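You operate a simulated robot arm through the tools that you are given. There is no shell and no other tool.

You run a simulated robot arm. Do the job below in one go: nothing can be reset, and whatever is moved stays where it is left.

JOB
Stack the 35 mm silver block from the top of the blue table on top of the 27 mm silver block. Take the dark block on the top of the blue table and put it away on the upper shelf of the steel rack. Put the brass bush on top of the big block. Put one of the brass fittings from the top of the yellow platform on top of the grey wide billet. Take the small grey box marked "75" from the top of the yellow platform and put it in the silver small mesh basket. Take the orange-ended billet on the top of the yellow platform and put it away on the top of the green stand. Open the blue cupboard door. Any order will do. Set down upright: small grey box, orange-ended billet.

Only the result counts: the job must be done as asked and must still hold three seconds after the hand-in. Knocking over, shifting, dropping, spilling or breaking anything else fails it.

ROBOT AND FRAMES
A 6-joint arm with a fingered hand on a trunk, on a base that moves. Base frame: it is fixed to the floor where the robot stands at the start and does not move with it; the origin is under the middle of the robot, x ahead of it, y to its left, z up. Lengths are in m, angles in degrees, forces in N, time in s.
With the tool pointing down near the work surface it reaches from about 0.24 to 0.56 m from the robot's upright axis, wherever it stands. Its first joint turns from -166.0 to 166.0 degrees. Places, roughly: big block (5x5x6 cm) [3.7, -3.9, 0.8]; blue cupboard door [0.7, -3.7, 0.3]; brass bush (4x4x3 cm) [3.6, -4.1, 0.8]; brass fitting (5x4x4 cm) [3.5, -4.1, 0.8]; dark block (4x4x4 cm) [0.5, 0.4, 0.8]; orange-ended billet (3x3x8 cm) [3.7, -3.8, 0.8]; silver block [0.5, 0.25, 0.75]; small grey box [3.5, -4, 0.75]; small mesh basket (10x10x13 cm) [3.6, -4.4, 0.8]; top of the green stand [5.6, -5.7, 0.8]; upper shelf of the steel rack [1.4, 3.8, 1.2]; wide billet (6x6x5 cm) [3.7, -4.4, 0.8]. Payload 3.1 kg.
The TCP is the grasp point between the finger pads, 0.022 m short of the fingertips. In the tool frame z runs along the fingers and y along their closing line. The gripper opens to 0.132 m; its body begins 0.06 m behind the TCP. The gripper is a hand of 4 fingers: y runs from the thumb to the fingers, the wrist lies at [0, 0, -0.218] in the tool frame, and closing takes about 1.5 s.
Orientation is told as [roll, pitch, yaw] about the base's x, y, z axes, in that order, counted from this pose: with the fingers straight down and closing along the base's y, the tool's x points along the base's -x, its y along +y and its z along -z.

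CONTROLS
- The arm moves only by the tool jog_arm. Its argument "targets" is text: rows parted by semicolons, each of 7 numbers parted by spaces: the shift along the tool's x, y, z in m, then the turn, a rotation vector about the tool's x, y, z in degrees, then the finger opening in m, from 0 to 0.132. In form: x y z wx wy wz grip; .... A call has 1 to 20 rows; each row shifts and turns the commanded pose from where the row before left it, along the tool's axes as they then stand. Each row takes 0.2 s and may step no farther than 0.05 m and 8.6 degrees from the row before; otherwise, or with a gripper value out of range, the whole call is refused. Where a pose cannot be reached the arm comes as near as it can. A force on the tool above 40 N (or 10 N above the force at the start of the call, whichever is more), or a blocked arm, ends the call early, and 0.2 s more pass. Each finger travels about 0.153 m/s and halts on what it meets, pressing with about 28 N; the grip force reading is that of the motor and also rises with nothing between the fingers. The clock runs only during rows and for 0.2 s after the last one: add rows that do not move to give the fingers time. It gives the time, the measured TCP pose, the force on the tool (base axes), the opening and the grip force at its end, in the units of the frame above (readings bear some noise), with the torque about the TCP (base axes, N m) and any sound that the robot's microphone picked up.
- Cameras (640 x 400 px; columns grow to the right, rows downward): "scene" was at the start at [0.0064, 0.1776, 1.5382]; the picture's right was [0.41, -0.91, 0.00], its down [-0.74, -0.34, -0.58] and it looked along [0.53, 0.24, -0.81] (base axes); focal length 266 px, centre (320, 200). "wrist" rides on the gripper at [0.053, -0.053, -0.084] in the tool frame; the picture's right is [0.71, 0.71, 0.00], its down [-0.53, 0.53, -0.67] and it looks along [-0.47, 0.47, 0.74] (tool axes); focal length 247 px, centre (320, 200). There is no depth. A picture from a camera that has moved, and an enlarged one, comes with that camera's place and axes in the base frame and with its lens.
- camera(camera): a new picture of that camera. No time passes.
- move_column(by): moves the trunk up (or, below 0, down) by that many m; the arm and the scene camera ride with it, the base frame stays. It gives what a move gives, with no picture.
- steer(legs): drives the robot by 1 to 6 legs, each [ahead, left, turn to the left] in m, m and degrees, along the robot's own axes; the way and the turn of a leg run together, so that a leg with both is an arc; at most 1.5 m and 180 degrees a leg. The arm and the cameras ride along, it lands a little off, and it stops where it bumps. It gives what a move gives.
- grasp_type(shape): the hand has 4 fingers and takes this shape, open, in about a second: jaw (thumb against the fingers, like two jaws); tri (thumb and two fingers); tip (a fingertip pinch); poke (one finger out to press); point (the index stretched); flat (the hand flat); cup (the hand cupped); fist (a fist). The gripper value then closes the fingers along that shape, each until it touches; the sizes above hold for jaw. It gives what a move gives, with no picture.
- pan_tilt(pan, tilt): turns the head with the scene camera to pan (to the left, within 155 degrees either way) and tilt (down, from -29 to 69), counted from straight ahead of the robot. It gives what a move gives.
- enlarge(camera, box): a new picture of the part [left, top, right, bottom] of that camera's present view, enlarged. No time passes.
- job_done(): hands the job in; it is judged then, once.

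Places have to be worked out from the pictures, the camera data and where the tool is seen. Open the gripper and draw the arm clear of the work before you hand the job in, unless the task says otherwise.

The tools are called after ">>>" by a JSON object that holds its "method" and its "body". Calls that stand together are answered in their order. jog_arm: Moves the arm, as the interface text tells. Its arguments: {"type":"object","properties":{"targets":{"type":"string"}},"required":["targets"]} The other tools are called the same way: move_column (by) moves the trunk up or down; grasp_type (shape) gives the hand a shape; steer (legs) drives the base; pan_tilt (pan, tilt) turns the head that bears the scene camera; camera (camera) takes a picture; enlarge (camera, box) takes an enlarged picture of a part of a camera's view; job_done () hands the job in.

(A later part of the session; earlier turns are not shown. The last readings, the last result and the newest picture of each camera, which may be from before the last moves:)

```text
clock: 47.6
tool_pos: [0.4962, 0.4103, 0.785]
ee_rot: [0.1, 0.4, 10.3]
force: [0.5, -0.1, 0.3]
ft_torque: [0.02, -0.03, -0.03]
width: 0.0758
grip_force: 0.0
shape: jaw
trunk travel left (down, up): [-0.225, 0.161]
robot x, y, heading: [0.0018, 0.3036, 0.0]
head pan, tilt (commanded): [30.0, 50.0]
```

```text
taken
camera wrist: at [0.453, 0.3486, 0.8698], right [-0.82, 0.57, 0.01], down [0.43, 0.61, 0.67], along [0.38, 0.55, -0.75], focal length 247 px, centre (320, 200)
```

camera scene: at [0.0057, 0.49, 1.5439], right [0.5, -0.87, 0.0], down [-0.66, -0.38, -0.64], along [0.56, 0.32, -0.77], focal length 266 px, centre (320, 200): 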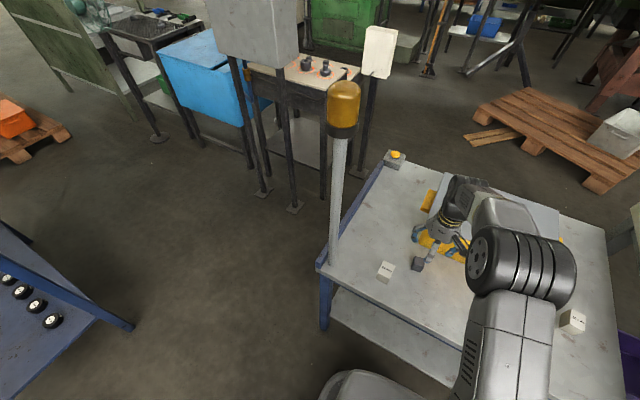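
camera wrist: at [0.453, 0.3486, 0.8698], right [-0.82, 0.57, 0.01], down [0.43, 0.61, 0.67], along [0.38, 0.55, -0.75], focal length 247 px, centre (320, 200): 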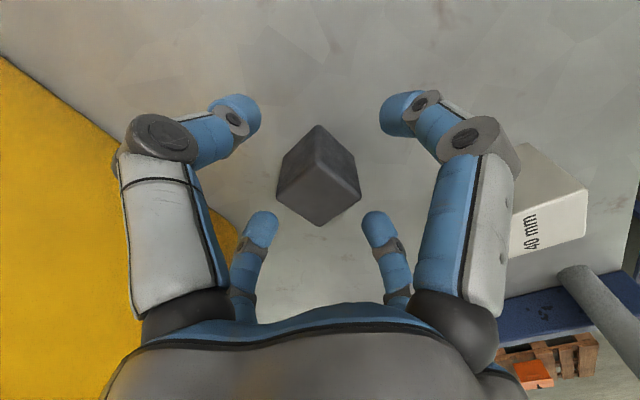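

Well centred; the block top looks to be at about z 0.778, so I lower 6 mm more and close the fingers.

>>> {"method": "jog_arm", "body": {"targets": "0 0 0.006 0 0 0 0.075; 0 0 0 0 0 0 0.05; 0 0 0 0 0 0 0.02; 0 0 0 0 0 0 0.0; 0 0 0 0 0 0 0.0; 0 0 0 0 0 0 0.0; 0 0 0 0 0 0 0.0; 0 0 0 0 0 0 0.0; 0 0 0 0 0 0 0.0"}}

>>> {"method": "camera", "body": {"camera": "wrist"}}

```text
clock: 49.6
tool_pos: [0.4961, 0.4111, 0.779]
ee_rot: [0.1, 0.5, 10.2]
force: [0.3, -0.1, 0.3]
ft_torque: [0.02, 0.01, 0.0]
width: 0.0239
grip_force: 28.3
shape: jaw
trunk travel left (down, up): [-0.225, 0.161]
robot x, y, heading: [0.0006, 0.3026, 0.0]
head pan, tilt (commanded): [30.0, 50.0]
```

```text
taken
camera wrist: at [0.453, 0.3483, 0.8642], right [-0.82, 0.57, 0.01], down [0.43, 0.61, 0.66], along [0.38, 0.55, -0.75], focal length 247 px, centre (320, 200)
```

wrist: 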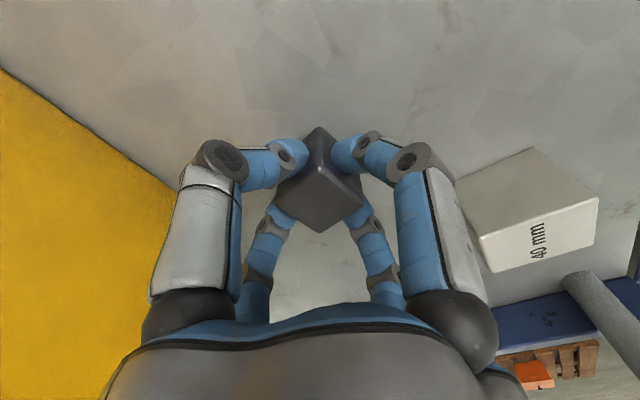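

Gripped (28 N, width 24 mm). I lift straight up.

>>> {"method": "jog_arm", "body": {"targets": "0 0 -0.01 0 0 0 0; 0 0 -0.02 0 0 0 0; 0 0 -0.03 0 0 0 0; 0 0 -0.04 0 0 0 0; 0 0 -0.04 0 0 0 0; 0 0 -0.04 0 0 0 0; 0 0 -0.04 0 0 0 0; 0 0 0 0 0 0 0"}}

>>> {"method": "camera", "body": {"camera": "wrist"}}

```text
clock: 51.4
tool_pos: [0.4945, 0.4088, 0.9994]
ee_rot: [0.2, 0.4, 10.1]
force: [-0.3, -1.0, -3.3]
ft_torque: [0.03, 0.03, -0.02]
width: 0.0239
grip_force: 27.7
shape: jaw
trunk travel left (down, up): [-0.225, 0.161]
robot x, y, heading: [0.0009, 0.3003, 0.3]
head pan, tilt (commanded): [30.0, 50.0]
```

```text
taken
camera wrist: at [0.452, 0.3482, 1.0843], right [-0.82, 0.57, 0.01], down [0.43, 0.61, 0.66], along [0.38, 0.55, -0.75], focal length 247 px, centre (320, 200)
```

wrist: 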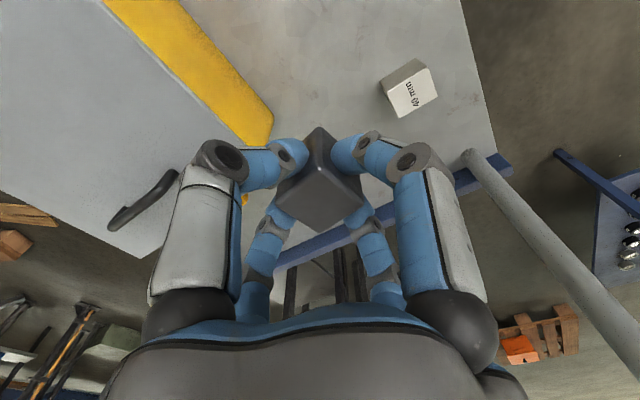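

Held firmly. I retract the arm in front of the robot before driving.

>>> {"method": "jog_arm", "body": {"targets": "0.043 -0.0128 -0.02 0 0 0 0; 0.043 -0.0128 -0.02 0 0 0 0; 0.043 -0.0128 -0.02 0 0 0 0; 0.043 -0.0128 -0.02 0 0 0 0; 0.03 -0.01 -0.02 0 0 0 0; 0 0 0 0 0 0 0"}}

>>> {"method": "steer", "body": {"legs": [[-0.9, 0, 0]]}}

>>> {"method": "pan_tilt", "body": {"pan": 0, "tilt": 30}}

>>> {"method": "camera", "body": {"camera": "scene"}}

```text
clock: 52.8
tool_pos: [0.3098, 0.3157, 1.1014]
ee_rot: [0.1, 0.5, 10.2]
force: [-0.1, 0.7, -3.1]
ft_torque: [-0.01, -0.03, -0.01]
width: 0.0238
grip_force: 27.8
shape: jaw
trunk travel left (down, up): [-0.225, 0.161]
robot x, y, heading: [-0.0019, 0.3024, 0.2]
head pan, tilt (commanded): [30.0, 50.0]
```

```text
clock: 57.5
tool_pos: [-0.5886, 0.3147, 1.102]
ee_rot: [0.1, 0.3, 10.3]
force: [-0.9, -0.9, -2.9]
ft_torque: [0.01, 0.0, 0.01]
width: 0.0237
grip_force: 28.2
shape: jaw
trunk travel left (down, up): [-0.225, 0.161]
robot x, y, heading: [-0.8991, 0.3019, 0.2]
head pan, tilt (commanded): [30.0, 50.0]
```

```text
clock: 58.4
tool_pos: [-0.5865, 0.3136, 1.1011]
ee_rot: [0.2, 0.4, 10.4]
force: [0.5, 0.4, -3.7]
ft_torque: [-0.02, 0.0, -0.03]
width: 0.0234
grip_force: 27.6
shape: jaw
trunk travel left (down, up): [-0.225, 0.161]
robot x, y, heading: [-0.8927, 0.3012, 0.4]
head pan, tilt (commanded): [0.0, 30.0]
```

```text
taken
camera scene: at [-0.8664, 0.45, 1.5733], right [0.0, -1.0, 0.0], down [-0.5, 0.0, -0.87], along [0.87, 0.0, -0.5], focal length 266 px, centre (320, 200)
```

scene: 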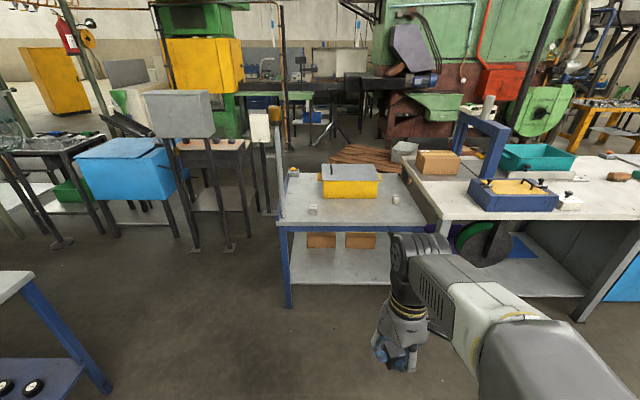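

Now the lower shelf is visible, with two brown boxes. I enlarge the table area to look for the 27 mm block.

>>> {"method": "enlarge", "body": {"camera": "scene", "box": [270, 150, 430, 250]}}

>>> {"method": "enlarge", "body": {"camera": "scene", "box": [270, 220, 430, 320]}}

>>> {"method": "enlarge", "body": {"camera": "scene", "box": [400, 130, 640, 280]}}

>>> {"method": "enlarge", "body": {"camera": "scene", "box": [60, 90, 300, 240]}}

```text
4.00 times, centred on (350, 200) of scene
camera zoom: at [-0.8664, 0.45, 1.5733], right [0.0, -1.0, 0.0], down [-0.5, 0.0, -0.87], along [0.87, 0.0, -0.5], focal length 1064 px, centre (200, 200)
```

zoom: 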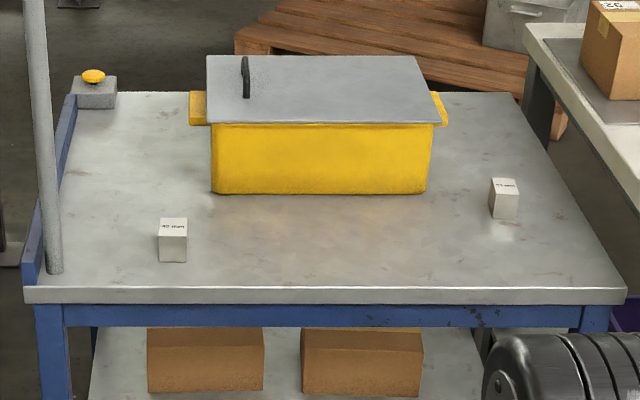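

```text
4.00 times, centred on (350, 270) of scene
camera zoom: at [-0.8664, 0.45, 1.5733], right [0.0, -1.0, 0.0], down [-0.5, 0.0, -0.87], along [0.87, 0.0, -0.5], focal length 1064 px, centre (200, -80)
```

zoom: 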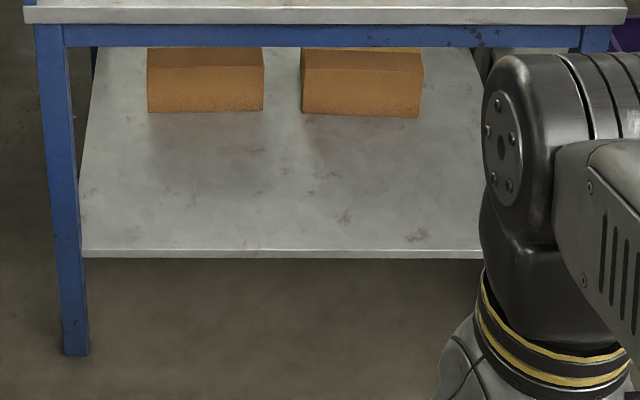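

```text
2.67 times, centred on (520, 205) of scene
camera zoom: at [-0.8664, 0.45, 1.5733], right [0.0, -1.0, 0.0], down [-0.5, 0.0, -0.87], along [0.87, 0.0, -0.5], focal length 709 px, centre (-213, 187)
```

zoom: 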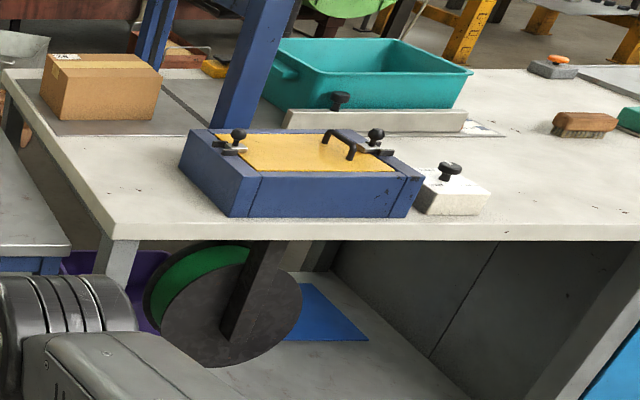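

```text
2.67 times, centred on (180, 165) of scene
camera zoom: at [-0.8664, 0.45, 1.5733], right [0.0, -1.0, 0.0], down [-0.5, 0.0, -0.87], along [0.87, 0.0, -0.5], focal length 709 px, centre (693, 293)
```

zoom: 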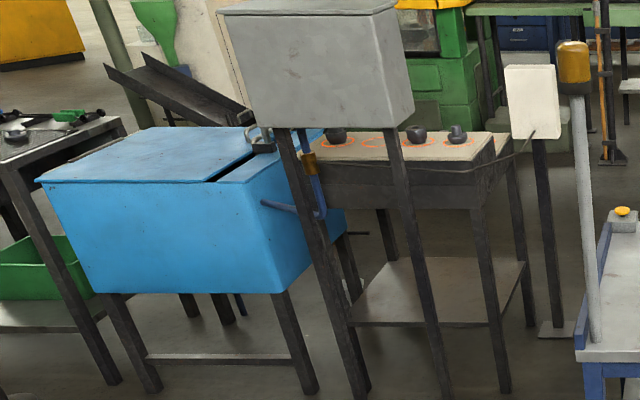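

No 27 mm block in sight here, so I will keep searching while doing the other jobs. Now I look toward the rack to plan the drive.

>>> {"method": "pan_tilt", "body": {"pan": 60, "tilt": 15}}

>>> {"method": "camera", "body": {"camera": "scene"}}

>>> {"method": "enlarge", "body": {"camera": "scene", "box": [300, 80, 540, 230]}}

```text
clock: 59.7
tool_pos: [-0.5873, 0.3143, 1.1016]
ee_rot: [0.1, 0.4, 10.3]
force: [-0.5, -0.1, -3.2]
ft_torque: [-0.01, 0.01, 0.0]
width: 0.0234
grip_force: 28.4
shape: jaw
trunk travel left (down, up): [-0.225, 0.161]
robot x, y, heading: [-0.8986, 0.3034, 0.2]
head pan, tilt (commanded): [60.0, 15.0]
```

```text
taken
camera scene: at [-0.9103, 0.5306, 1.5975], right [0.87, -0.5, 0.0], down [-0.13, -0.22, -0.97], along [0.48, 0.84, -0.26], focal length 266 px, centre (320, 200)
```

scene: 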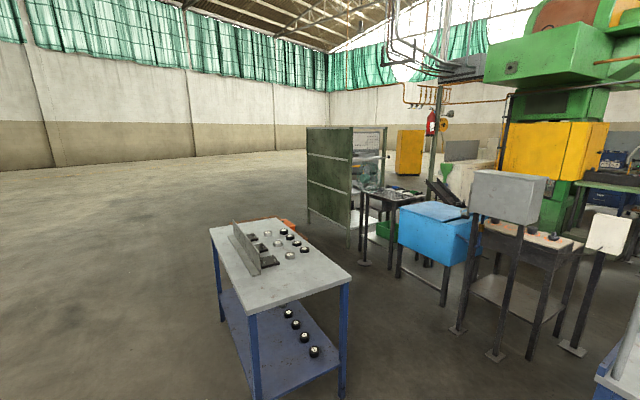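

```text
2.67 times, centred on (420, 155) of scene
camera zoom: at [-0.9103, 0.5306, 1.5975], right [0.87, -0.5, 0.0], down [-0.13, -0.22, -0.97], along [0.48, 0.84, -0.26], focal length 709 px, centre (53, 320)
```

zoom: 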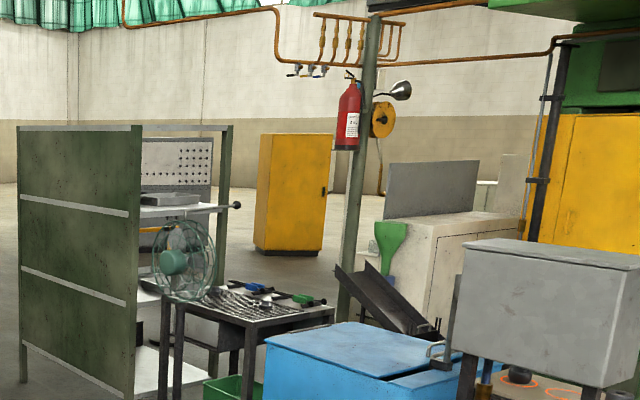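

The meters table spans x −0.7…0, y 1.65…2.8 and a pallet lies beyond it, so I pass both on the west side at x≈−1.4 and look again from the north-west.

>>> {"method": "steer", "body": {"legs": [[-0.5, 0, 0], [0, 1.5, 0], [0, 1.5, 0], [0, 1.5, 0]]}}

>>> {"method": "pan_tilt", "body": {"pan": 0, "tilt": 15}}

>>> {"method": "camera", "body": {"camera": "scene"}}

>>> {"method": "pan_tilt", "body": {"pan": -40, "tilt": 15}}

>>> {"method": "camera", "body": {"camera": "scene"}}

```text
clock: 83.6
tool_pos: [-1.0689, 4.778, 1.1017]
ee_rot: [0.0, 0.3, 9.8]
force: [-0.4, 0.2, -3.1]
ft_torque: [0.01, 0.01, 0.05]
width: 0.0238
grip_force: 28.2
shape: jaw
trunk travel left (down, up): [-0.225, 0.161]
robot x, y, heading: [-1.3784, 4.7717, -0.5]
head pan, tilt (commanded): [60.0, 15.0]
```

```text
clock: 84.9
tool_pos: [-1.0686, 4.7778, 1.1017]
ee_rot: [0.1, 0.4, 9.7]
force: [-0.4, 0.7, -3.0]
ft_torque: [-0.02, -0.01, -0.02]
width: 0.0236
grip_force: 27.6
shape: jaw
trunk travel left (down, up): [-0.225, 0.161]
robot x, y, heading: [-1.3784, 4.7675, -0.6]
head pan, tilt (commanded): [0.0, 15.0]
```

```text
taken
camera scene: at [-1.3426, 4.9169, 1.5976], right [-0.01, -1.0, 0.0], down [-0.26, 0.0, -0.97], along [0.97, -0.01, -0.26], focal length 266 px, centre (320, 200)
```

scene: 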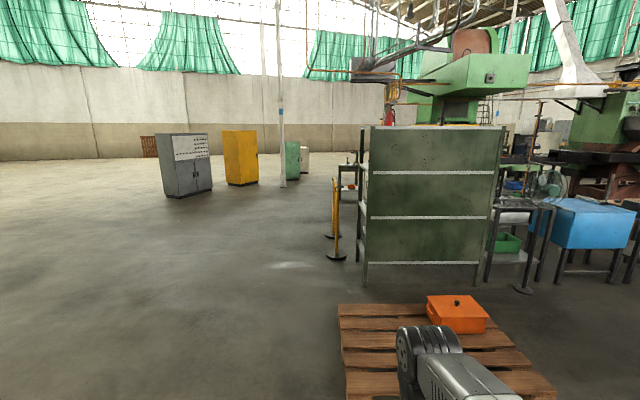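

```text
clock: 86.0
tool_pos: [-1.0685, 4.7761, 1.1013]
ee_rot: [0.2, 0.4, 9.8]
force: [-0.2, 0.2, -3.4]
ft_torque: [-0.01, 0.02, -0.01]
width: 0.0236
grip_force: 27.7
shape: jaw
trunk travel left (down, up): [-0.225, 0.161]
robot x, y, heading: [-1.379, 4.7682, -0.7]
head pan, tilt (commanded): [-40.0, 15.0]
```

```text
taken
camera scene: at [-1.3649, 4.8571, 1.5976], right [-0.65, -0.76, 0.0], down [-0.2, 0.17, -0.97], along [0.74, -0.63, -0.26], focal length 266 px, centre (320, 200)
```

scene: 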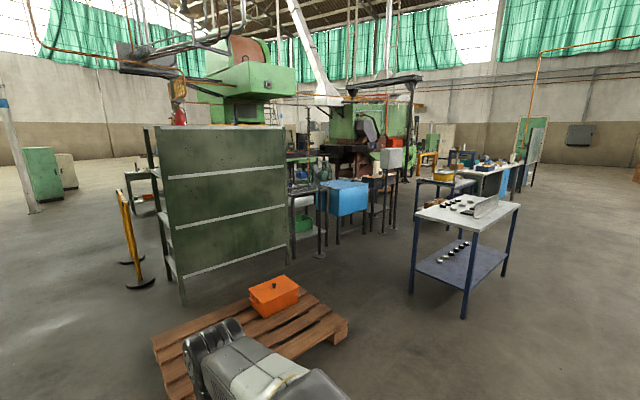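

The rack's closed back is its west side, and a yellow hoop rail stands just north-east of it. I go along y≈5.4 past the pallet and look at the rack's open side from the north.

>>> {"method": "steer", "body": {"legs": [[0, 0.65, 0.6], [1.5, 0, 0], [1.5, 0, 0]]}}

>>> {"method": "pan_tilt", "body": {"pan": -80, "tilt": 25}}

>>> {"method": "camera", "body": {"camera": "scene"}}

>>> {"method": "pan_tilt", "body": {"pan": -40, "tilt": 25}}

>>> {"method": "camera", "body": {"camera": "scene"}}

```text
clock: 103.8
tool_pos: [1.9515, 5.3956, 1.1014]
ee_rot: [0.1, 0.3, 9.1]
force: [-0.3, 0.0, -3.4]
ft_torque: [-0.04, 0.02, 0.01]
width: 0.0235
grip_force: 28.2
shape: jaw
trunk travel left (down, up): [-0.225, 0.161]
robot x, y, heading: [1.6391, 5.3911, -1.0]
head pan, tilt (commanded): [-40.0, 15.0]
```

```text
clock: 104.8
tool_pos: [1.95, 5.3971, 1.1018]
ee_rot: [0.2, 0.5, 9.0]
force: [0.4, 0.2, -3.3]
ft_torque: [-0.02, -0.01, -0.01]
width: 0.0236
grip_force: 27.9
shape: jaw
trunk travel left (down, up): [-0.225, 0.161]
robot x, y, heading: [1.6405, 5.3922, -0.9]
head pan, tilt (commanded): [-80.0, 25.0]
```

```text
taken
camera scene: at [1.5985, 5.4494, 1.5814], right [-0.99, -0.16, 0.0], down [-0.07, 0.42, -0.91], along [0.14, -0.9, -0.42], focal length 266 px, centre (320, 200)
```

scene: 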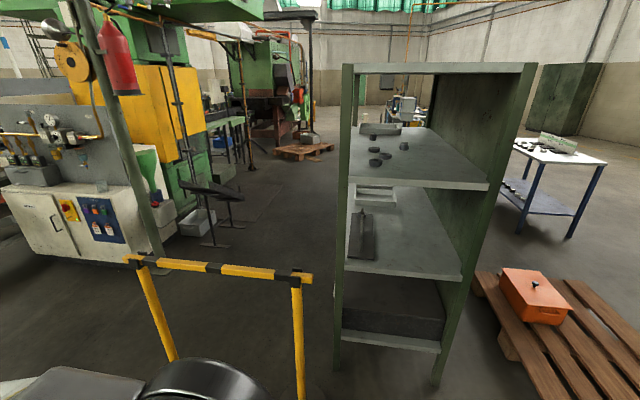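

```text
clock: 105.9
tool_pos: [1.9512, 5.3942, 1.1017]
ee_rot: [0.0, 0.4, 9.0]
force: [0.5, 0.8, -3.2]
ft_torque: [-0.01, -0.02, 0.0]
width: 0.024
grip_force: 27.9
shape: jaw
trunk travel left (down, up): [-0.225, 0.161]
robot x, y, heading: [1.6423, 5.3933, -0.8]
head pan, tilt (commanded): [-40.0, 25.0]
```

```text
taken
camera scene: at [1.6535, 5.4797, 1.5813], right [-0.66, -0.75, 0.0], down [-0.32, 0.28, -0.91], along [0.68, -0.6, -0.42], focal length 266 px, centre (320, 200)
```

scene: 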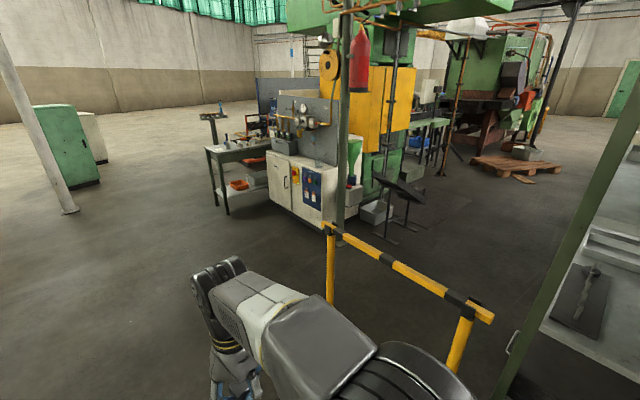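

The rack's north end is open, and its upper shelf carries a few pucks and a tray. I enlarge it to judge the clearance under the top frame.

>>> {"method": "pan_tilt", "body": {"pan": -90, "tilt": 15}}

>>> {"method": "camera", "body": {"camera": "scene"}}

>>> {"method": "enlarge", "body": {"camera": "scene", "box": [240, 40, 480, 190]}}

>>> {"method": "enlarge", "body": {"camera": "scene", "box": [260, 90, 420, 190]}}

```text
clock: 107.1
tool_pos: [1.9503, 5.3957, 1.1013]
ee_rot: [0.1, 0.5, 9.0]
force: [0.7, 0.1, -3.6]
ft_torque: [-0.02, 0.03, 0.03]
width: 0.0237
grip_force: 28.1
shape: jaw
trunk travel left (down, up): [-0.225, 0.161]
robot x, y, heading: [1.6397, 5.394, -1.2]
head pan, tilt (commanded): [-90.0, 15.0]
```

```text
taken
camera scene: at [1.5824, 5.447, 1.5976], right [-1.0, 0.02, 0.0], down [0.0, 0.26, -0.97], along [-0.02, -0.97, -0.26], focal length 266 px, centre (320, 200)
```

scene: 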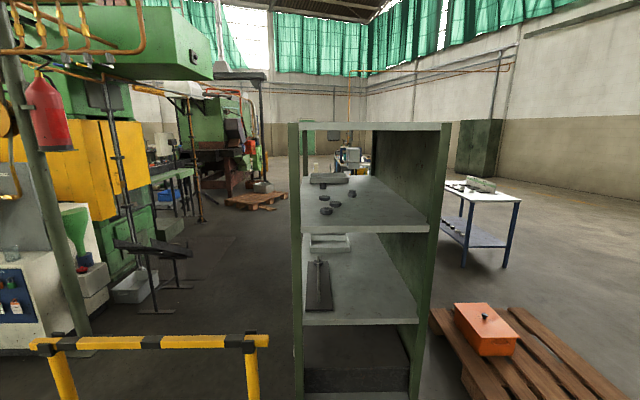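

```text
2.67 times, centred on (360, 115) of scene
camera zoom: at [1.5824, 5.447, 1.5976], right [-1.0, 0.02, 0.0], down [0.0, 0.26, -0.97], along [-0.02, -0.97, -0.26], focal length 709 px, centre (213, 427)
```

zoom: 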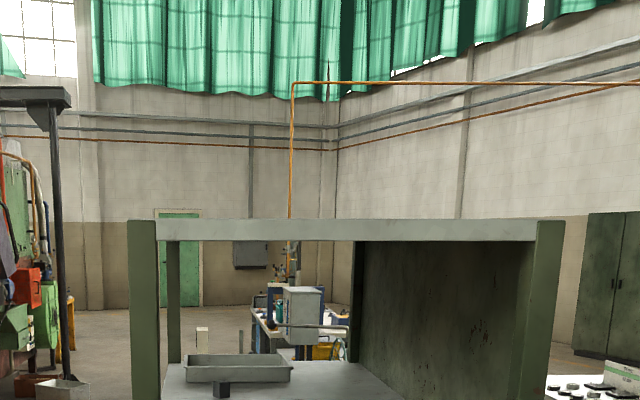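

```text
4.00 times, centred on (340, 140) of scene
camera zoom: at [1.5824, 5.447, 1.5976], right [-1.0, 0.02, 0.0], down [0.0, 0.26, -0.97], along [-0.02, -0.97, -0.26], focal length 1064 px, centre (240, 440)
```

zoom: 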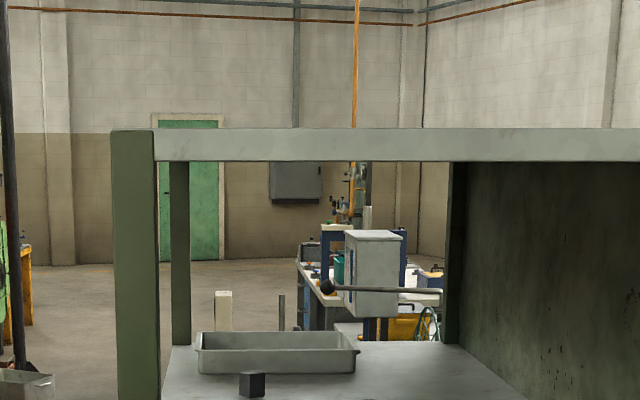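

The upper shelf lies at z≈1.21 with about 0.38 m of clearance under the top, and its north-west corner is free. I raise the trunk, turn to face the rack's open end, and sidestep in line with x≈1.28.

>>> {"method": "steer", "body": {"legs": [[0, 0, -89], [0, -0.36, 0]]}}

>>> {"method": "move_column", "body": {"by": 0.16}}

>>> {"method": "pan_tilt", "body": {"pan": 0, "tilt": 25}}

>>> {"method": "camera", "body": {"camera": "scene"}}

```text
clock: 113.2
tool_pos: [1.2904, 5.085, 1.101]
ee_rot: [0.1, 0.3, -80.5]
force: [0.4, -0.9, -2.9]
ft_torque: [-0.01, -0.01, 0.0]
width: 0.0236
grip_force: 28.1
shape: jaw
trunk travel left (down, up): [-0.225, 0.161]
robot x, y, heading: [1.2839, 5.3971, -90.3]
head pan, tilt (commanded): [-90.0, 15.0]
```

```text
clock: 115.0
tool_pos: [1.2909, 5.0846, 1.2616]
ee_rot: [0.1, 0.3, -80.5]
force: [0.2, 0.2, -4.1]
ft_torque: [0.0, 0.01, 0.03]
width: 0.0237
grip_force: 28.2
shape: jaw
trunk travel left (down, up): [-0.385, 0.001]
robot x, y, heading: [1.2883, 5.3984, -90.7]
head pan, tilt (commanded): [-90.0, 15.0]
```

```text
clock: 116.7
tool_pos: [1.2913, 5.0855, 1.2612]
ee_rot: [0.1, 0.5, -80.5]
force: [0.0, 1.1, -4.0]
ft_torque: [0.01, 0.0, 0.01]
width: 0.024
grip_force: 27.9
shape: jaw
trunk travel left (down, up): [-0.385, 0.001]
robot x, y, heading: [1.2846, 5.3939, -90.5]
head pan, tilt (commanded): [0.0, 25.0]
```

```text
taken
camera scene: at [1.4318, 5.3607, 1.7412], right [-1.0, 0.01, 0.0], down [0.01, 0.42, -0.91], along [-0.01, -0.91, -0.42], focal length 266 px, centre (320, 200)
```

scene: 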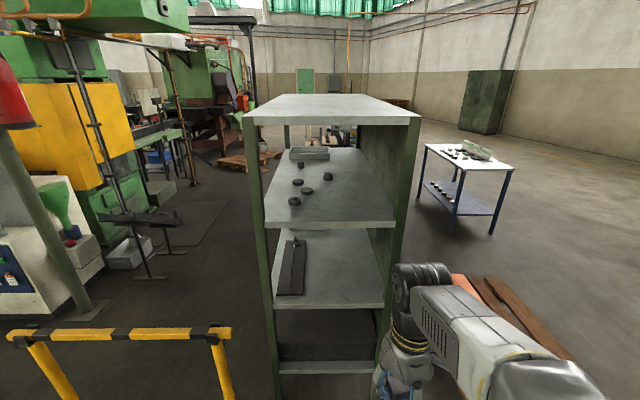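

The top is a solid sheet at z≈1.6, the upper shelf's north edge is at y≈4.41, and the spot (1.28, 4.32) is free. I drive up to the rack, staying short of it.

>>> {"method": "steer", "body": {"legs": [[0.57, 0, 0]]}}

>>> {"method": "camera", "body": {"camera": "scene"}}

>>> {"method": "camera", "body": {"camera": "wrist"}}

```text
clock: 119.9
tool_pos: [1.2864, 4.5182, 1.2618]
ee_rot: [0.1, 0.5, -80.5]
force: [0.2, -0.3, -2.5]
ft_torque: [0.02, 0.0, 0.0]
width: 0.0237
grip_force: 27.7
shape: jaw
trunk travel left (down, up): [-0.385, 0.001]
robot x, y, heading: [1.2789, 4.8274, -90.6]
head pan, tilt (commanded): [0.0, 25.0]
```

```text
taken
camera scene: at [1.4263, 4.7933, 1.7411], right [-1.0, 0.01, 0.0], down [0.0, 0.42, -0.91], along [-0.01, -0.91, -0.42], focal length 266 px, centre (320, 200)
```

scene: 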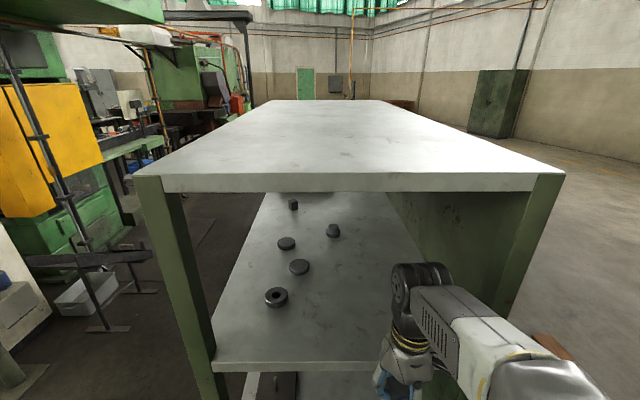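

```text
taken
camera wrist: at [1.2243, 4.5604, 1.3454], right [0.58, 0.82, 0.01], down [0.61, -0.44, 0.66], along [0.54, -0.38, -0.75], focal length 247 px, centre (320, 200)
```

wrist: 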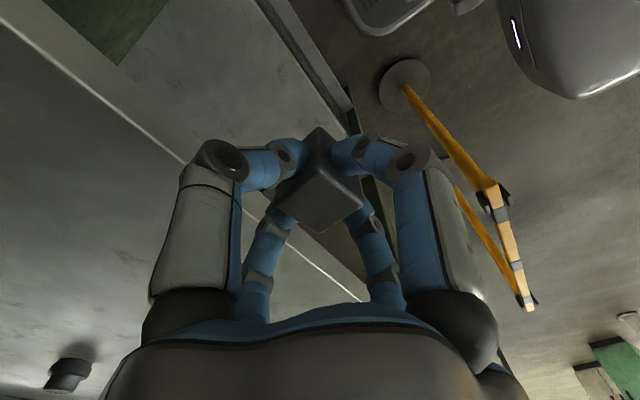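

The hand is just outside the shelf edge (y≈4.43) with the block bottom about 2 cm above shelf level. I extend the hand 0.19 m into the rack.

>>> {"method": "jog_arm", "body": {"targets": "-0.0468 -0.0078 -0.003 0 0 0 0; -0.0468 -0.0078 0 0 0 0 0; -0.0468 -0.0078 0 0 0 0 0; -0.0468 -0.0078 0 0 0 0 0; 0 0 0 0 0 0 0"}}

>>> {"method": "camera", "body": {"camera": "scene"}}

>>> {"method": "camera", "body": {"camera": "wrist"}}

```text
clock: 121.1
tool_pos: [1.2852, 4.3293, 1.2616]
ee_rot: [0.1, 0.5, -80.5]
force: [0.1, 0.6, -3.5]
ft_torque: [-0.04, 0.01, -0.01]
width: 0.0237
grip_force: 28.5
shape: jaw
trunk travel left (down, up): [-0.385, 0.001]
robot x, y, heading: [1.2759, 4.8263, -90.4]
head pan, tilt (commanded): [0.0, 25.0]
```

```text
taken
camera scene: at [1.4262, 4.7953, 1.7412], right [-1.0, 0.01, 0.0], down [0.0, 0.42, -0.91], along [-0.01, -0.91, -0.42], focal length 266 px, centre (320, 200)
```

scene: 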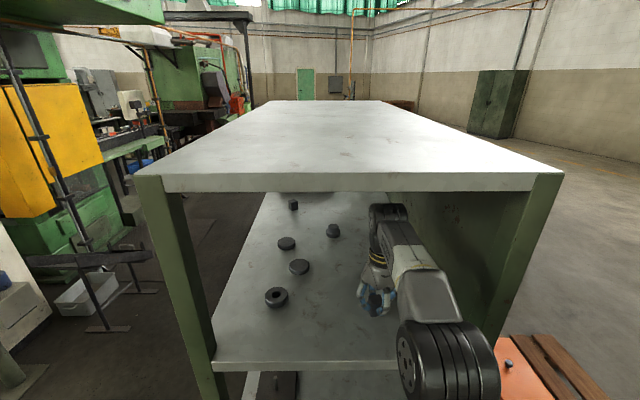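

```text
taken
camera wrist: at [1.2243, 4.3715, 1.3458], right [0.58, 0.82, 0.01], down [0.61, -0.44, 0.66], along [0.54, -0.38, -0.75], focal length 247 px, centre (320, 200)
```

wrist: 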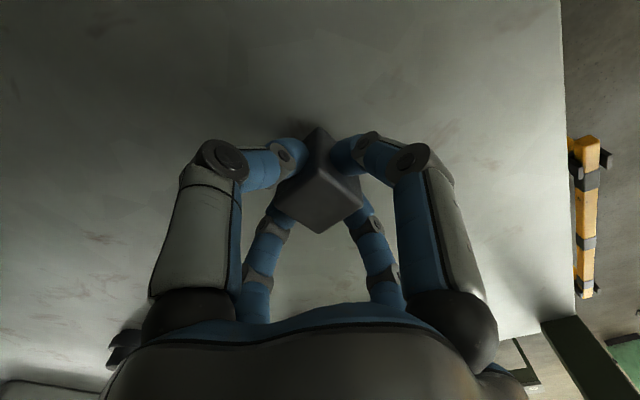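

Inside the rack, well clear of the top and pucks. I lower in small steps watching the force.

>>> {"method": "jog_arm", "body": {"targets": "0 0 0.006 0 0 0 0; 0 0 0.005 0 0 0 0; 0 0 0.004 0 0 0 0; 0 0 0 0 0 0 0"}}

>>> {"method": "camera", "body": {"camera": "wrist"}}

```text
clock: 121.8
tool_pos: [1.2868, 4.3282, 1.2573]
ee_rot: [-0.2, -0.7, -80.5]
force: [-0.6, 4.5, 16.5]
ft_torque: [0.05, -0.03, -0.02]
width: 0.0249
grip_force: 27.6
shape: jaw
trunk travel left (down, up): [-0.385, 0.001]
robot x, y, heading: [1.2785, 4.8296, -90.6]
head pan, tilt (commanded): [0.0, 25.0]
stopped in row 3: the force on the tool passed its limit at 44 N (the readings are from after the stop); the commanded pose is now the measured one
```

```text
taken
camera wrist: at [1.2245, 4.3722, 1.3413], right [0.58, 0.81, -0.01], down [0.61, -0.42, 0.67], along [0.54, -0.4, -0.74], focal length 247 px, centre (320, 200)
```

wrist: 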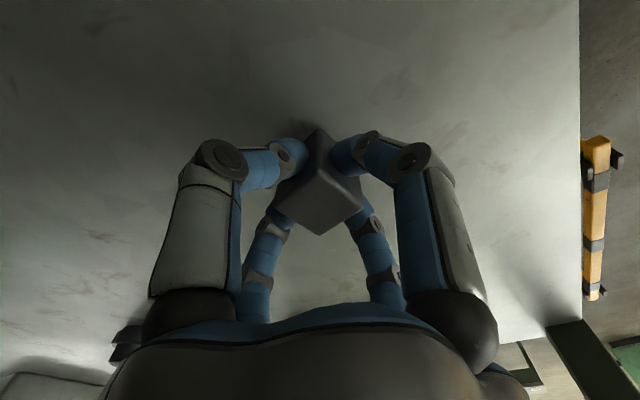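

Contact: the block rests on the shelf at TCP z≈1.257. I ease off 1 mm and open the fingers.

>>> {"method": "jog_arm", "body": {"targets": "0 0 -0.001 0 0 0 0.0; 0 0 0 0 0 0 0.03; 0 0 0 0 0 0 0.045; 0 0 0 0 0 0 0.06; 0 0 0 0 0 0 0.07; 0 0 0 0 0 0 0.07"}}

>>> {"method": "camera", "body": {"camera": "wrist"}}

```text
clock: 123.2
tool_pos: [1.2866, 4.3263, 1.2566]
ee_rot: [-0.2, -0.4, -80.4]
force: [-0.2, -0.5, -0.2]
ft_torque: [-0.01, 0.03, -0.03]
width: 0.0693
grip_force: 0.0
shape: jaw
trunk travel left (down, up): [-0.385, 0.001]
robot x, y, heading: [1.2748, 4.8266, -90.3]
head pan, tilt (commanded): [0.0, 25.0]
```

```text
taken
camera wrist: at [1.2248, 4.3693, 1.3398], right [0.58, 0.82, -0.01], down [0.61, -0.43, 0.67], along [0.54, -0.39, -0.74], focal length 247 px, centre (320, 200)
```

wrist: 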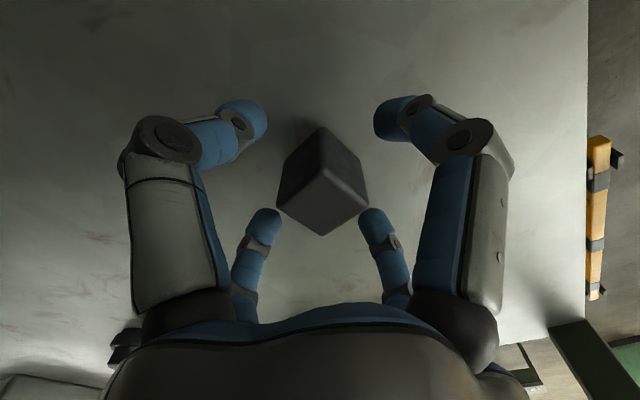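

The block stands flat and free on the shelf. I raise the hand just enough to clear the block's top, then check before retracting.

>>> {"method": "jog_arm", "body": {"targets": "0 0 -0.012 0 0 0 0.08; 0 0 -0.012 0 0 0 0.08; 0 0 -0.012 0 0 0 0.08; 0 0 0 0 0 0 0.08"}}

>>> {"method": "camera", "body": {"camera": "wrist"}}

>>> {"method": "enlarge", "body": {"camera": "scene", "box": [320, 180, 500, 292]}}

```text
clock: 124.2
tool_pos: [1.2865, 4.3266, 1.2924]
ee_rot: [0.0, -0.4, -80.4]
force: [-0.4, 0.6, 0.1]
ft_torque: [-0.01, 0.02, -0.02]
width: 0.0796
grip_force: 0.1
shape: jaw
trunk travel left (down, up): [-0.385, 0.001]
robot x, y, heading: [1.2777, 4.8279, -90.4]
head pan, tilt (commanded): [0.0, 25.0]
```

```text
taken
camera wrist: at [1.2247, 4.3698, 1.3761], right [0.58, 0.82, -0.01], down [0.61, -0.43, 0.67], along [0.54, -0.39, -0.74], focal length 247 px, centre (320, 200)
```

wrist: 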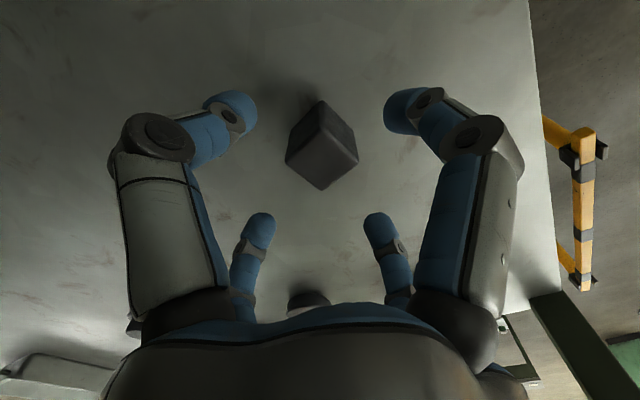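

```text
3.56 times, centred on (410, 236) of scene
camera zoom: at [1.4263, 4.7938, 1.7412], right [-1.0, 0.01, 0.0], down [0.0, 0.42, -0.91], along [-0.01, -0.91, -0.42], focal length 946 px, centre (0, 72)
```

zoom: 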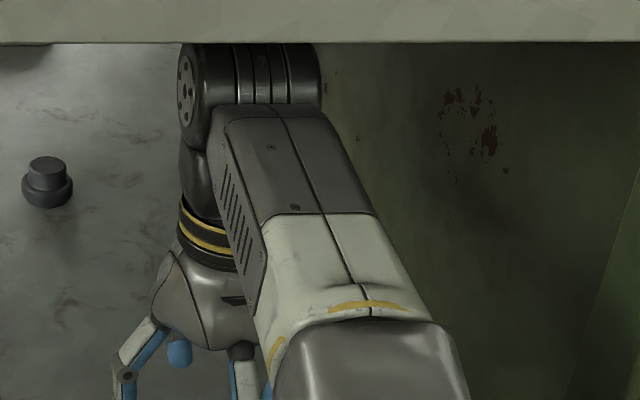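

Fingertips are about 1 cm above the block's top. I pull the hand straight back out.

>>> {"method": "jog_arm", "body": {"targets": "0.03 0.005 0 0 0 0 0.08; 0.0468 0.0078 0 0 0 0 0.08; 0.0468 0.0078 0 0 0 0 0.08; 0.0468 0.0078 0 0 0 0 0.08; 0.0168 0.0028 0 0 0 0 0.08; 0 0 0 0 0 0 0.08"}}

>>> {"method": "steer", "body": {"legs": [[-0.57, 0, 0]]}}

>>> {"method": "enlarge", "body": {"camera": "scene", "box": [240, 100, 440, 225]}}

```text
clock: 125.6
tool_pos: [1.2851, 4.5145, 1.2881]
ee_rot: [-0.1, -0.5, -80.4]
force: [0.1, 0.4, -0.2]
ft_torque: [-0.01, 0.01, -0.01]
width: 0.0793
grip_force: 0.0
shape: jaw
trunk travel left (down, up): [-0.385, 0.001]
robot x, y, heading: [1.2804, 4.8297, -90.4]
head pan, tilt (commanded): [0.0, 25.0]
```

```text
clock: 128.8
tool_pos: [1.2907, 5.0746, 1.2886]
ee_rot: [-0.1, -0.4, -80.4]
force: [-0.4, 0.0, -0.2]
ft_torque: [-0.01, 0.0, -0.01]
width: 0.0794
grip_force: 0.1
shape: jaw
trunk travel left (down, up): [-0.385, 0.001]
robot x, y, heading: [1.2873, 5.3862, -90.4]
head pan, tilt (commanded): [0.0, 25.0]
```

```text
3.20 times, centred on (340, 162) of scene
camera zoom: at [1.4311, 5.3528, 1.7412], right [-1.0, 0.01, 0.0], down [0.0, 0.42, -0.91], along [-0.01, -0.91, -0.42], focal length 851 px, centre (256, 320)
```

zoom: 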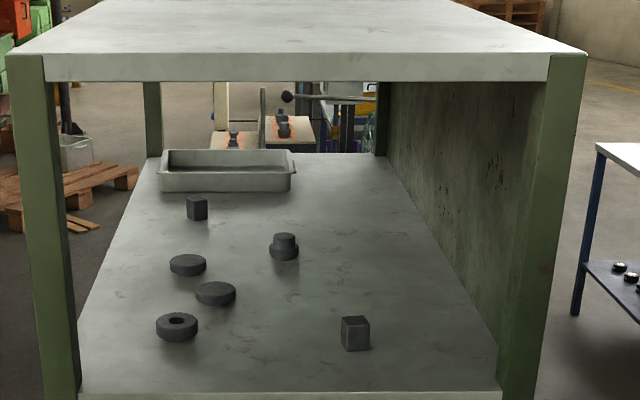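

The dark block stands on the upper shelf. With empty hands, I now look south-east through the machine area for a way to the back of the blue table, since a strip behind the yellow box is still unseen.

>>> {"method": "pan_tilt", "body": {"pan": 25, "tilt": 12}}

>>> {"method": "camera", "body": {"camera": "scene"}}

>>> {"method": "enlarge", "body": {"camera": "scene", "box": [380, 100, 560, 212]}}

```text
clock: 129.7
tool_pos: [1.2902, 5.0743, 1.2896]
ee_rot: [-0.2, -0.3, -80.4]
force: [-0.5, 0.0, 0.5]
ft_torque: [0.02, -0.04, -0.04]
width: 0.0795
grip_force: 0.0
shape: jaw
trunk travel left (down, up): [-0.385, 0.001]
robot x, y, heading: [1.2855, 5.3878, -90.5]
head pan, tilt (commanded): [25.0, 12.0]
```

```text
taken
camera scene: at [1.4704, 5.3596, 1.7622], right [-0.91, -0.41, 0.0], down [-0.09, 0.19, -0.98], along [0.41, -0.89, -0.21], focal length 266 px, centre (320, 200)
```

scene: 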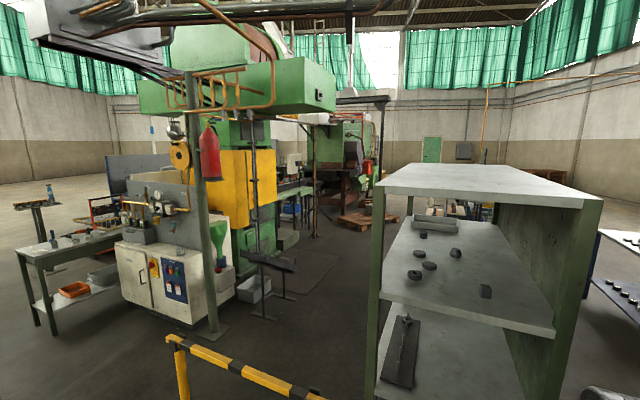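

```text
3.56 times, centred on (470, 156) of scene
camera zoom: at [1.4704, 5.3596, 1.7622], right [-0.91, -0.41, 0.0], down [-0.09, 0.19, -0.98], along [0.41, -0.89, -0.21], focal length 946 px, centre (-213, 356)
```

zoom: 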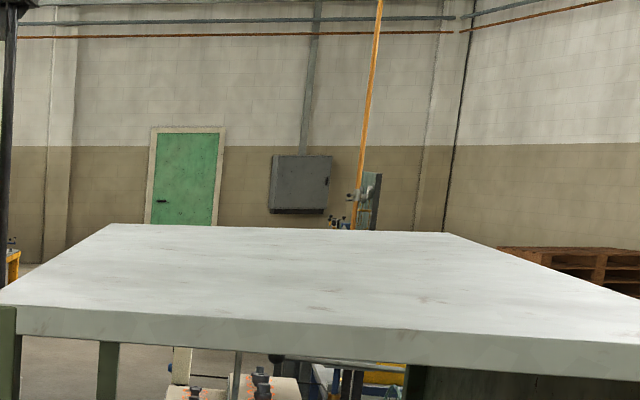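

There is a corridor about 1.3 m wide east of the rack. I drive around the hoop rail (east post at about (2.5, 4.69)) into that corridor and look again.

>>> {"method": "steer", "body": {"legs": [[0, 1.2, 0], [0, 0.48, 0], [1.0, 0, 0.4]]}}

>>> {"method": "pan_tilt", "body": {"pan": -20, "tilt": 20}}

>>> {"method": "camera", "body": {"camera": "scene"}}

```text
clock: 143.0
tool_pos: [2.9326, 4.0484, 1.2893]
ee_rot: [0.0, -0.4, -81.5]
force: [0.6, -0.4, -0.1]
ft_torque: [0.01, 0.0, 0.01]
width: 0.0794
grip_force: 0.0
shape: jaw
trunk travel left (down, up): [-0.385, 0.001]
robot x, y, heading: [2.9298, 4.3603, -91.6]
head pan, tilt (commanded): [25.0, 12.0]
```

```text
clock: 144.1
tool_pos: [2.9309, 4.0489, 1.2891]
ee_rot: [-0.1, -0.5, -81.5]
force: [0.0, 1.2, 0.3]
ft_torque: [0.01, 0.0, -0.02]
width: 0.0795
grip_force: 0.1
shape: jaw
trunk travel left (down, up): [-0.385, 0.001]
robot x, y, heading: [2.9302, 4.357, -91.8]
head pan, tilt (commanded): [-20.0, 20.0]
```

```text
taken
camera scene: at [3.0469, 4.3294, 1.7493], right [-0.93, 0.37, 0.0], down [0.13, 0.32, -0.94], along [-0.35, -0.87, -0.34], focal length 266 px, centre (320, 200)
```

scene: 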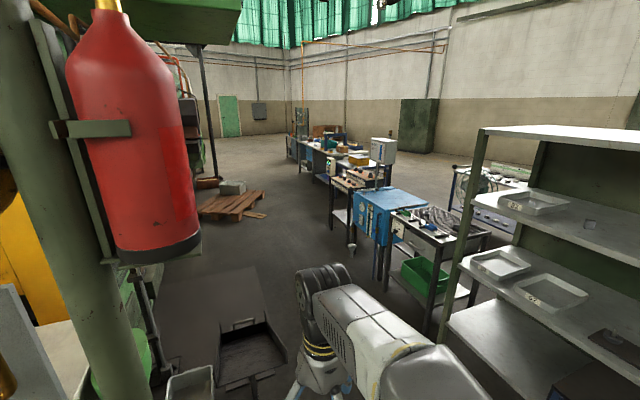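

The corridor runs at x≈2.25 between the tables (east edges at x≈1.65) and the black tray stand (x≥2.8). I drive down it to about (2.25, 1.2) and look toward the back of the blue table.

>>> {"method": "steer", "body": {"legs": [[0.42, -0.68, 1.8], [1.4, 0, 0], [1.35, 0, 0]]}}

>>> {"method": "pan_tilt", "body": {"pan": -50, "tilt": 25}}

>>> {"method": "camera", "body": {"camera": "scene"}}

```text
clock: 161.4
tool_pos: [2.2154, 0.8549, 1.2891]
ee_rot: [0.0, -0.4, -81.2]
force: [0.9, 0.1, 0.5]
ft_torque: [0.01, -0.01, 0.03]
width: 0.0793
grip_force: 0.2
shape: jaw
trunk travel left (down, up): [-0.385, 0.001]
robot x, y, heading: [2.2106, 1.1673, -91.2]
head pan, tilt (commanded): [-20.0, 20.0]
```

```text
clock: 162.4
tool_pos: [2.2151, 0.855, 1.2896]
ee_rot: [-0.1, -0.3, -81.2]
force: [0.3, -0.6, -0.3]
ft_torque: [0.02, -0.01, 0.01]
width: 0.0796
grip_force: 0.1
shape: jaw
trunk travel left (down, up): [-0.385, 0.001]
robot x, y, heading: [2.2142, 1.1675, -91.1]
head pan, tilt (commanded): [-50.0, 25.0]
```

```text
taken
camera scene: at [2.2913, 1.166, 1.7412], right [-0.63, 0.78, 0.0], down [0.33, 0.26, -0.91], along [-0.71, -0.57, -0.42], focal length 266 px, centre (320, 200)
```

scene: 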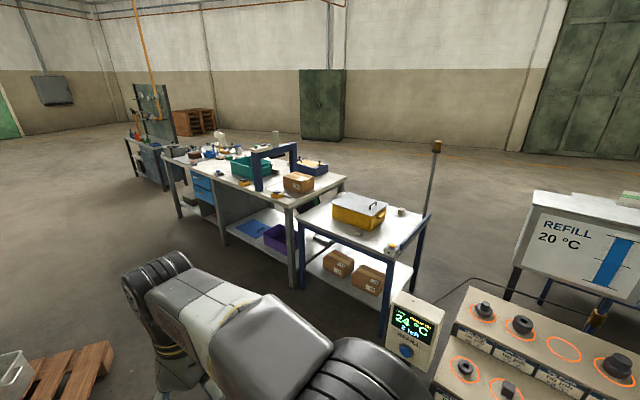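

>>> {"method": "enlarge", "body": {"camera": "scene", "box": [290, 170, 450, 270]}}

>>> {"method": "enlarge", "body": {"camera": "scene", "box": [290, 230, 450, 330]}}

>>> {"method": "enlarge", "body": {"camera": "scene", "box": [120, 90, 340, 228]}}

```text
4.00 times, centred on (370, 220) of scene
camera zoom: at [2.2913, 1.166, 1.7412], right [-0.63, 0.78, 0.0], down [0.33, 0.26, -0.91], along [-0.71, -0.57, -0.42], focal length 1064 px, centre (120, 120)
```

zoom: 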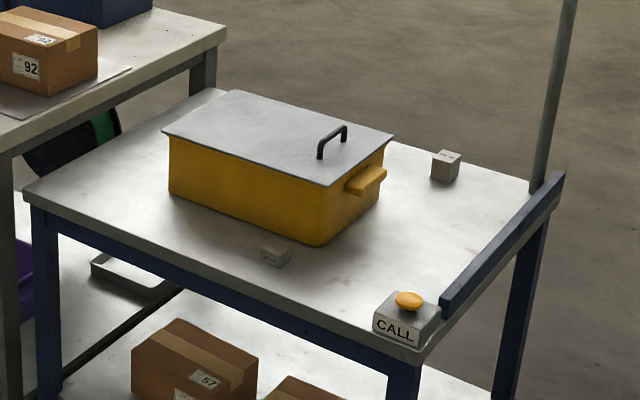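

```text
4.00 times, centred on (370, 280) of scene
camera zoom: at [2.2913, 1.166, 1.7412], right [-0.63, 0.78, 0.0], down [0.33, 0.26, -0.91], along [-0.71, -0.57, -0.42], focal length 1064 px, centre (120, -120)
```

zoom: 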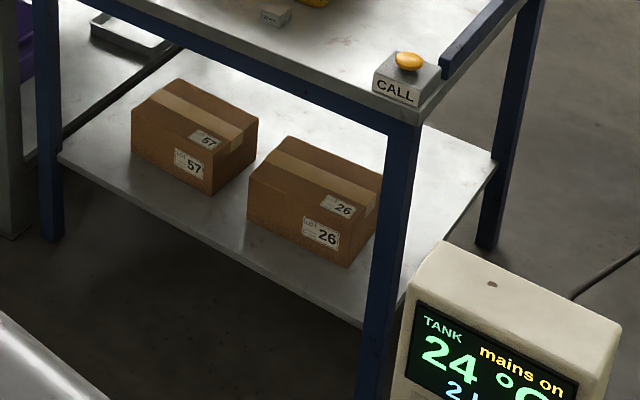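

```text
2.90 times, centred on (230, 159) of scene
camera zoom: at [2.2913, 1.166, 1.7412], right [-0.63, 0.78, 0.0], down [0.33, 0.26, -0.91], along [-0.71, -0.57, -0.42], focal length 771 px, centre (581, 319)
```

zoom: 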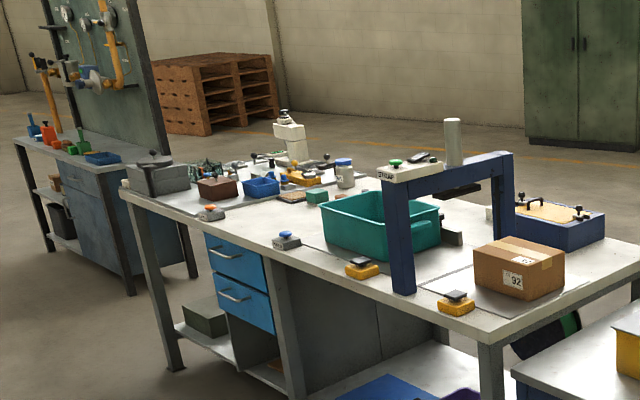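

Found it: the 27 mm block stands on the blue table behind the yellow box, at about (0.90, 0.39), reachable only from this back side. I'll look at it closely, and at the benches to the south where the cupboard is.

>>> {"method": "enlarge", "body": {"camera": "scene", "box": [330, 210, 410, 260]}}

>>> {"method": "enlarge", "body": {"camera": "scene", "box": [110, 110, 230, 185]}}

>>> {"method": "pan_tilt", "body": {"pan": 10, "tilt": 18}}

>>> {"method": "camera", "body": {"camera": "scene"}}

>>> {"method": "enlarge", "body": {"camera": "scene", "box": [200, 80, 440, 230]}}

```text
8.00 times, centred on (370, 235) of scene
camera zoom: at [2.2913, 1.166, 1.7412], right [-0.63, 0.78, 0.0], down [0.33, 0.26, -0.91], along [-0.71, -0.57, -0.42], focal length 2128 px, centre (-80, -80)
```

zoom: 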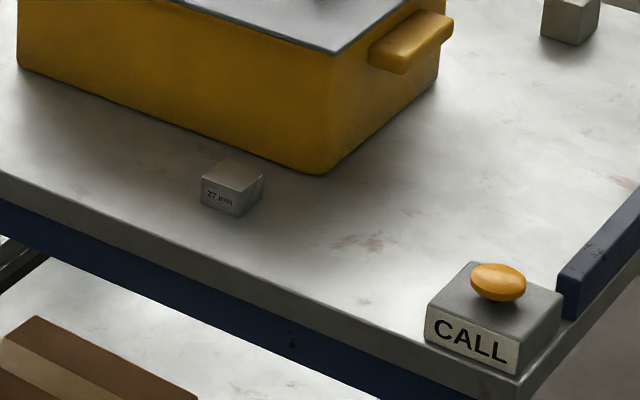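

```text
5.33 times, centred on (170, 148) of scene
camera zoom: at [2.2913, 1.166, 1.7412], right [-0.63, 0.78, 0.0], down [0.33, 0.26, -0.91], along [-0.71, -0.57, -0.42], focal length 1418 px, centre (1120, 480)
```

zoom: 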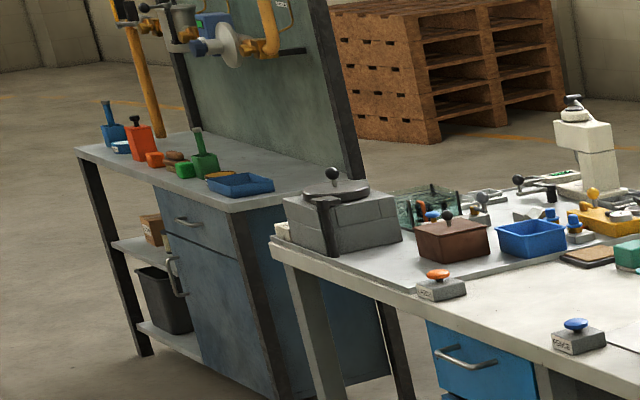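

```text
clock: 163.7
tool_pos: [2.2168, 0.8552, 1.2896]
ee_rot: [-0.2, -0.3, -81.1]
force: [-0.1, 0.2, 0.4]
ft_torque: [-0.01, -0.02, 0.0]
width: 0.0794
grip_force: 0.1
shape: jaw
trunk travel left (down, up): [-0.385, 0.001]
robot x, y, heading: [2.2143, 1.1666, -91.3]
head pan, tilt (commanded): [10.0, 18.0]
```

```text
taken
camera scene: at [2.3772, 1.1314, 1.7525], right [-0.99, -0.15, 0.0], down [-0.05, 0.31, -0.95], along [0.14, -0.94, -0.31], focal length 266 px, centre (320, 200)
```

scene: 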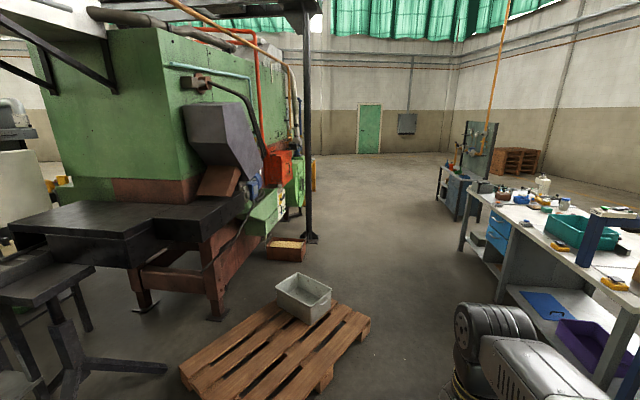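

```text
2.67 times, centred on (320, 155) of scene
camera zoom: at [2.3772, 1.1314, 1.7525], right [-0.99, -0.15, 0.0], down [-0.05, 0.31, -0.95], along [0.14, -0.94, -0.31], focal length 709 px, centre (320, 320)
```

zoom: 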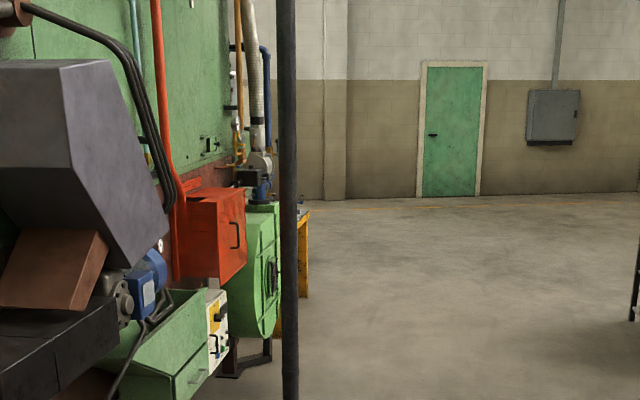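

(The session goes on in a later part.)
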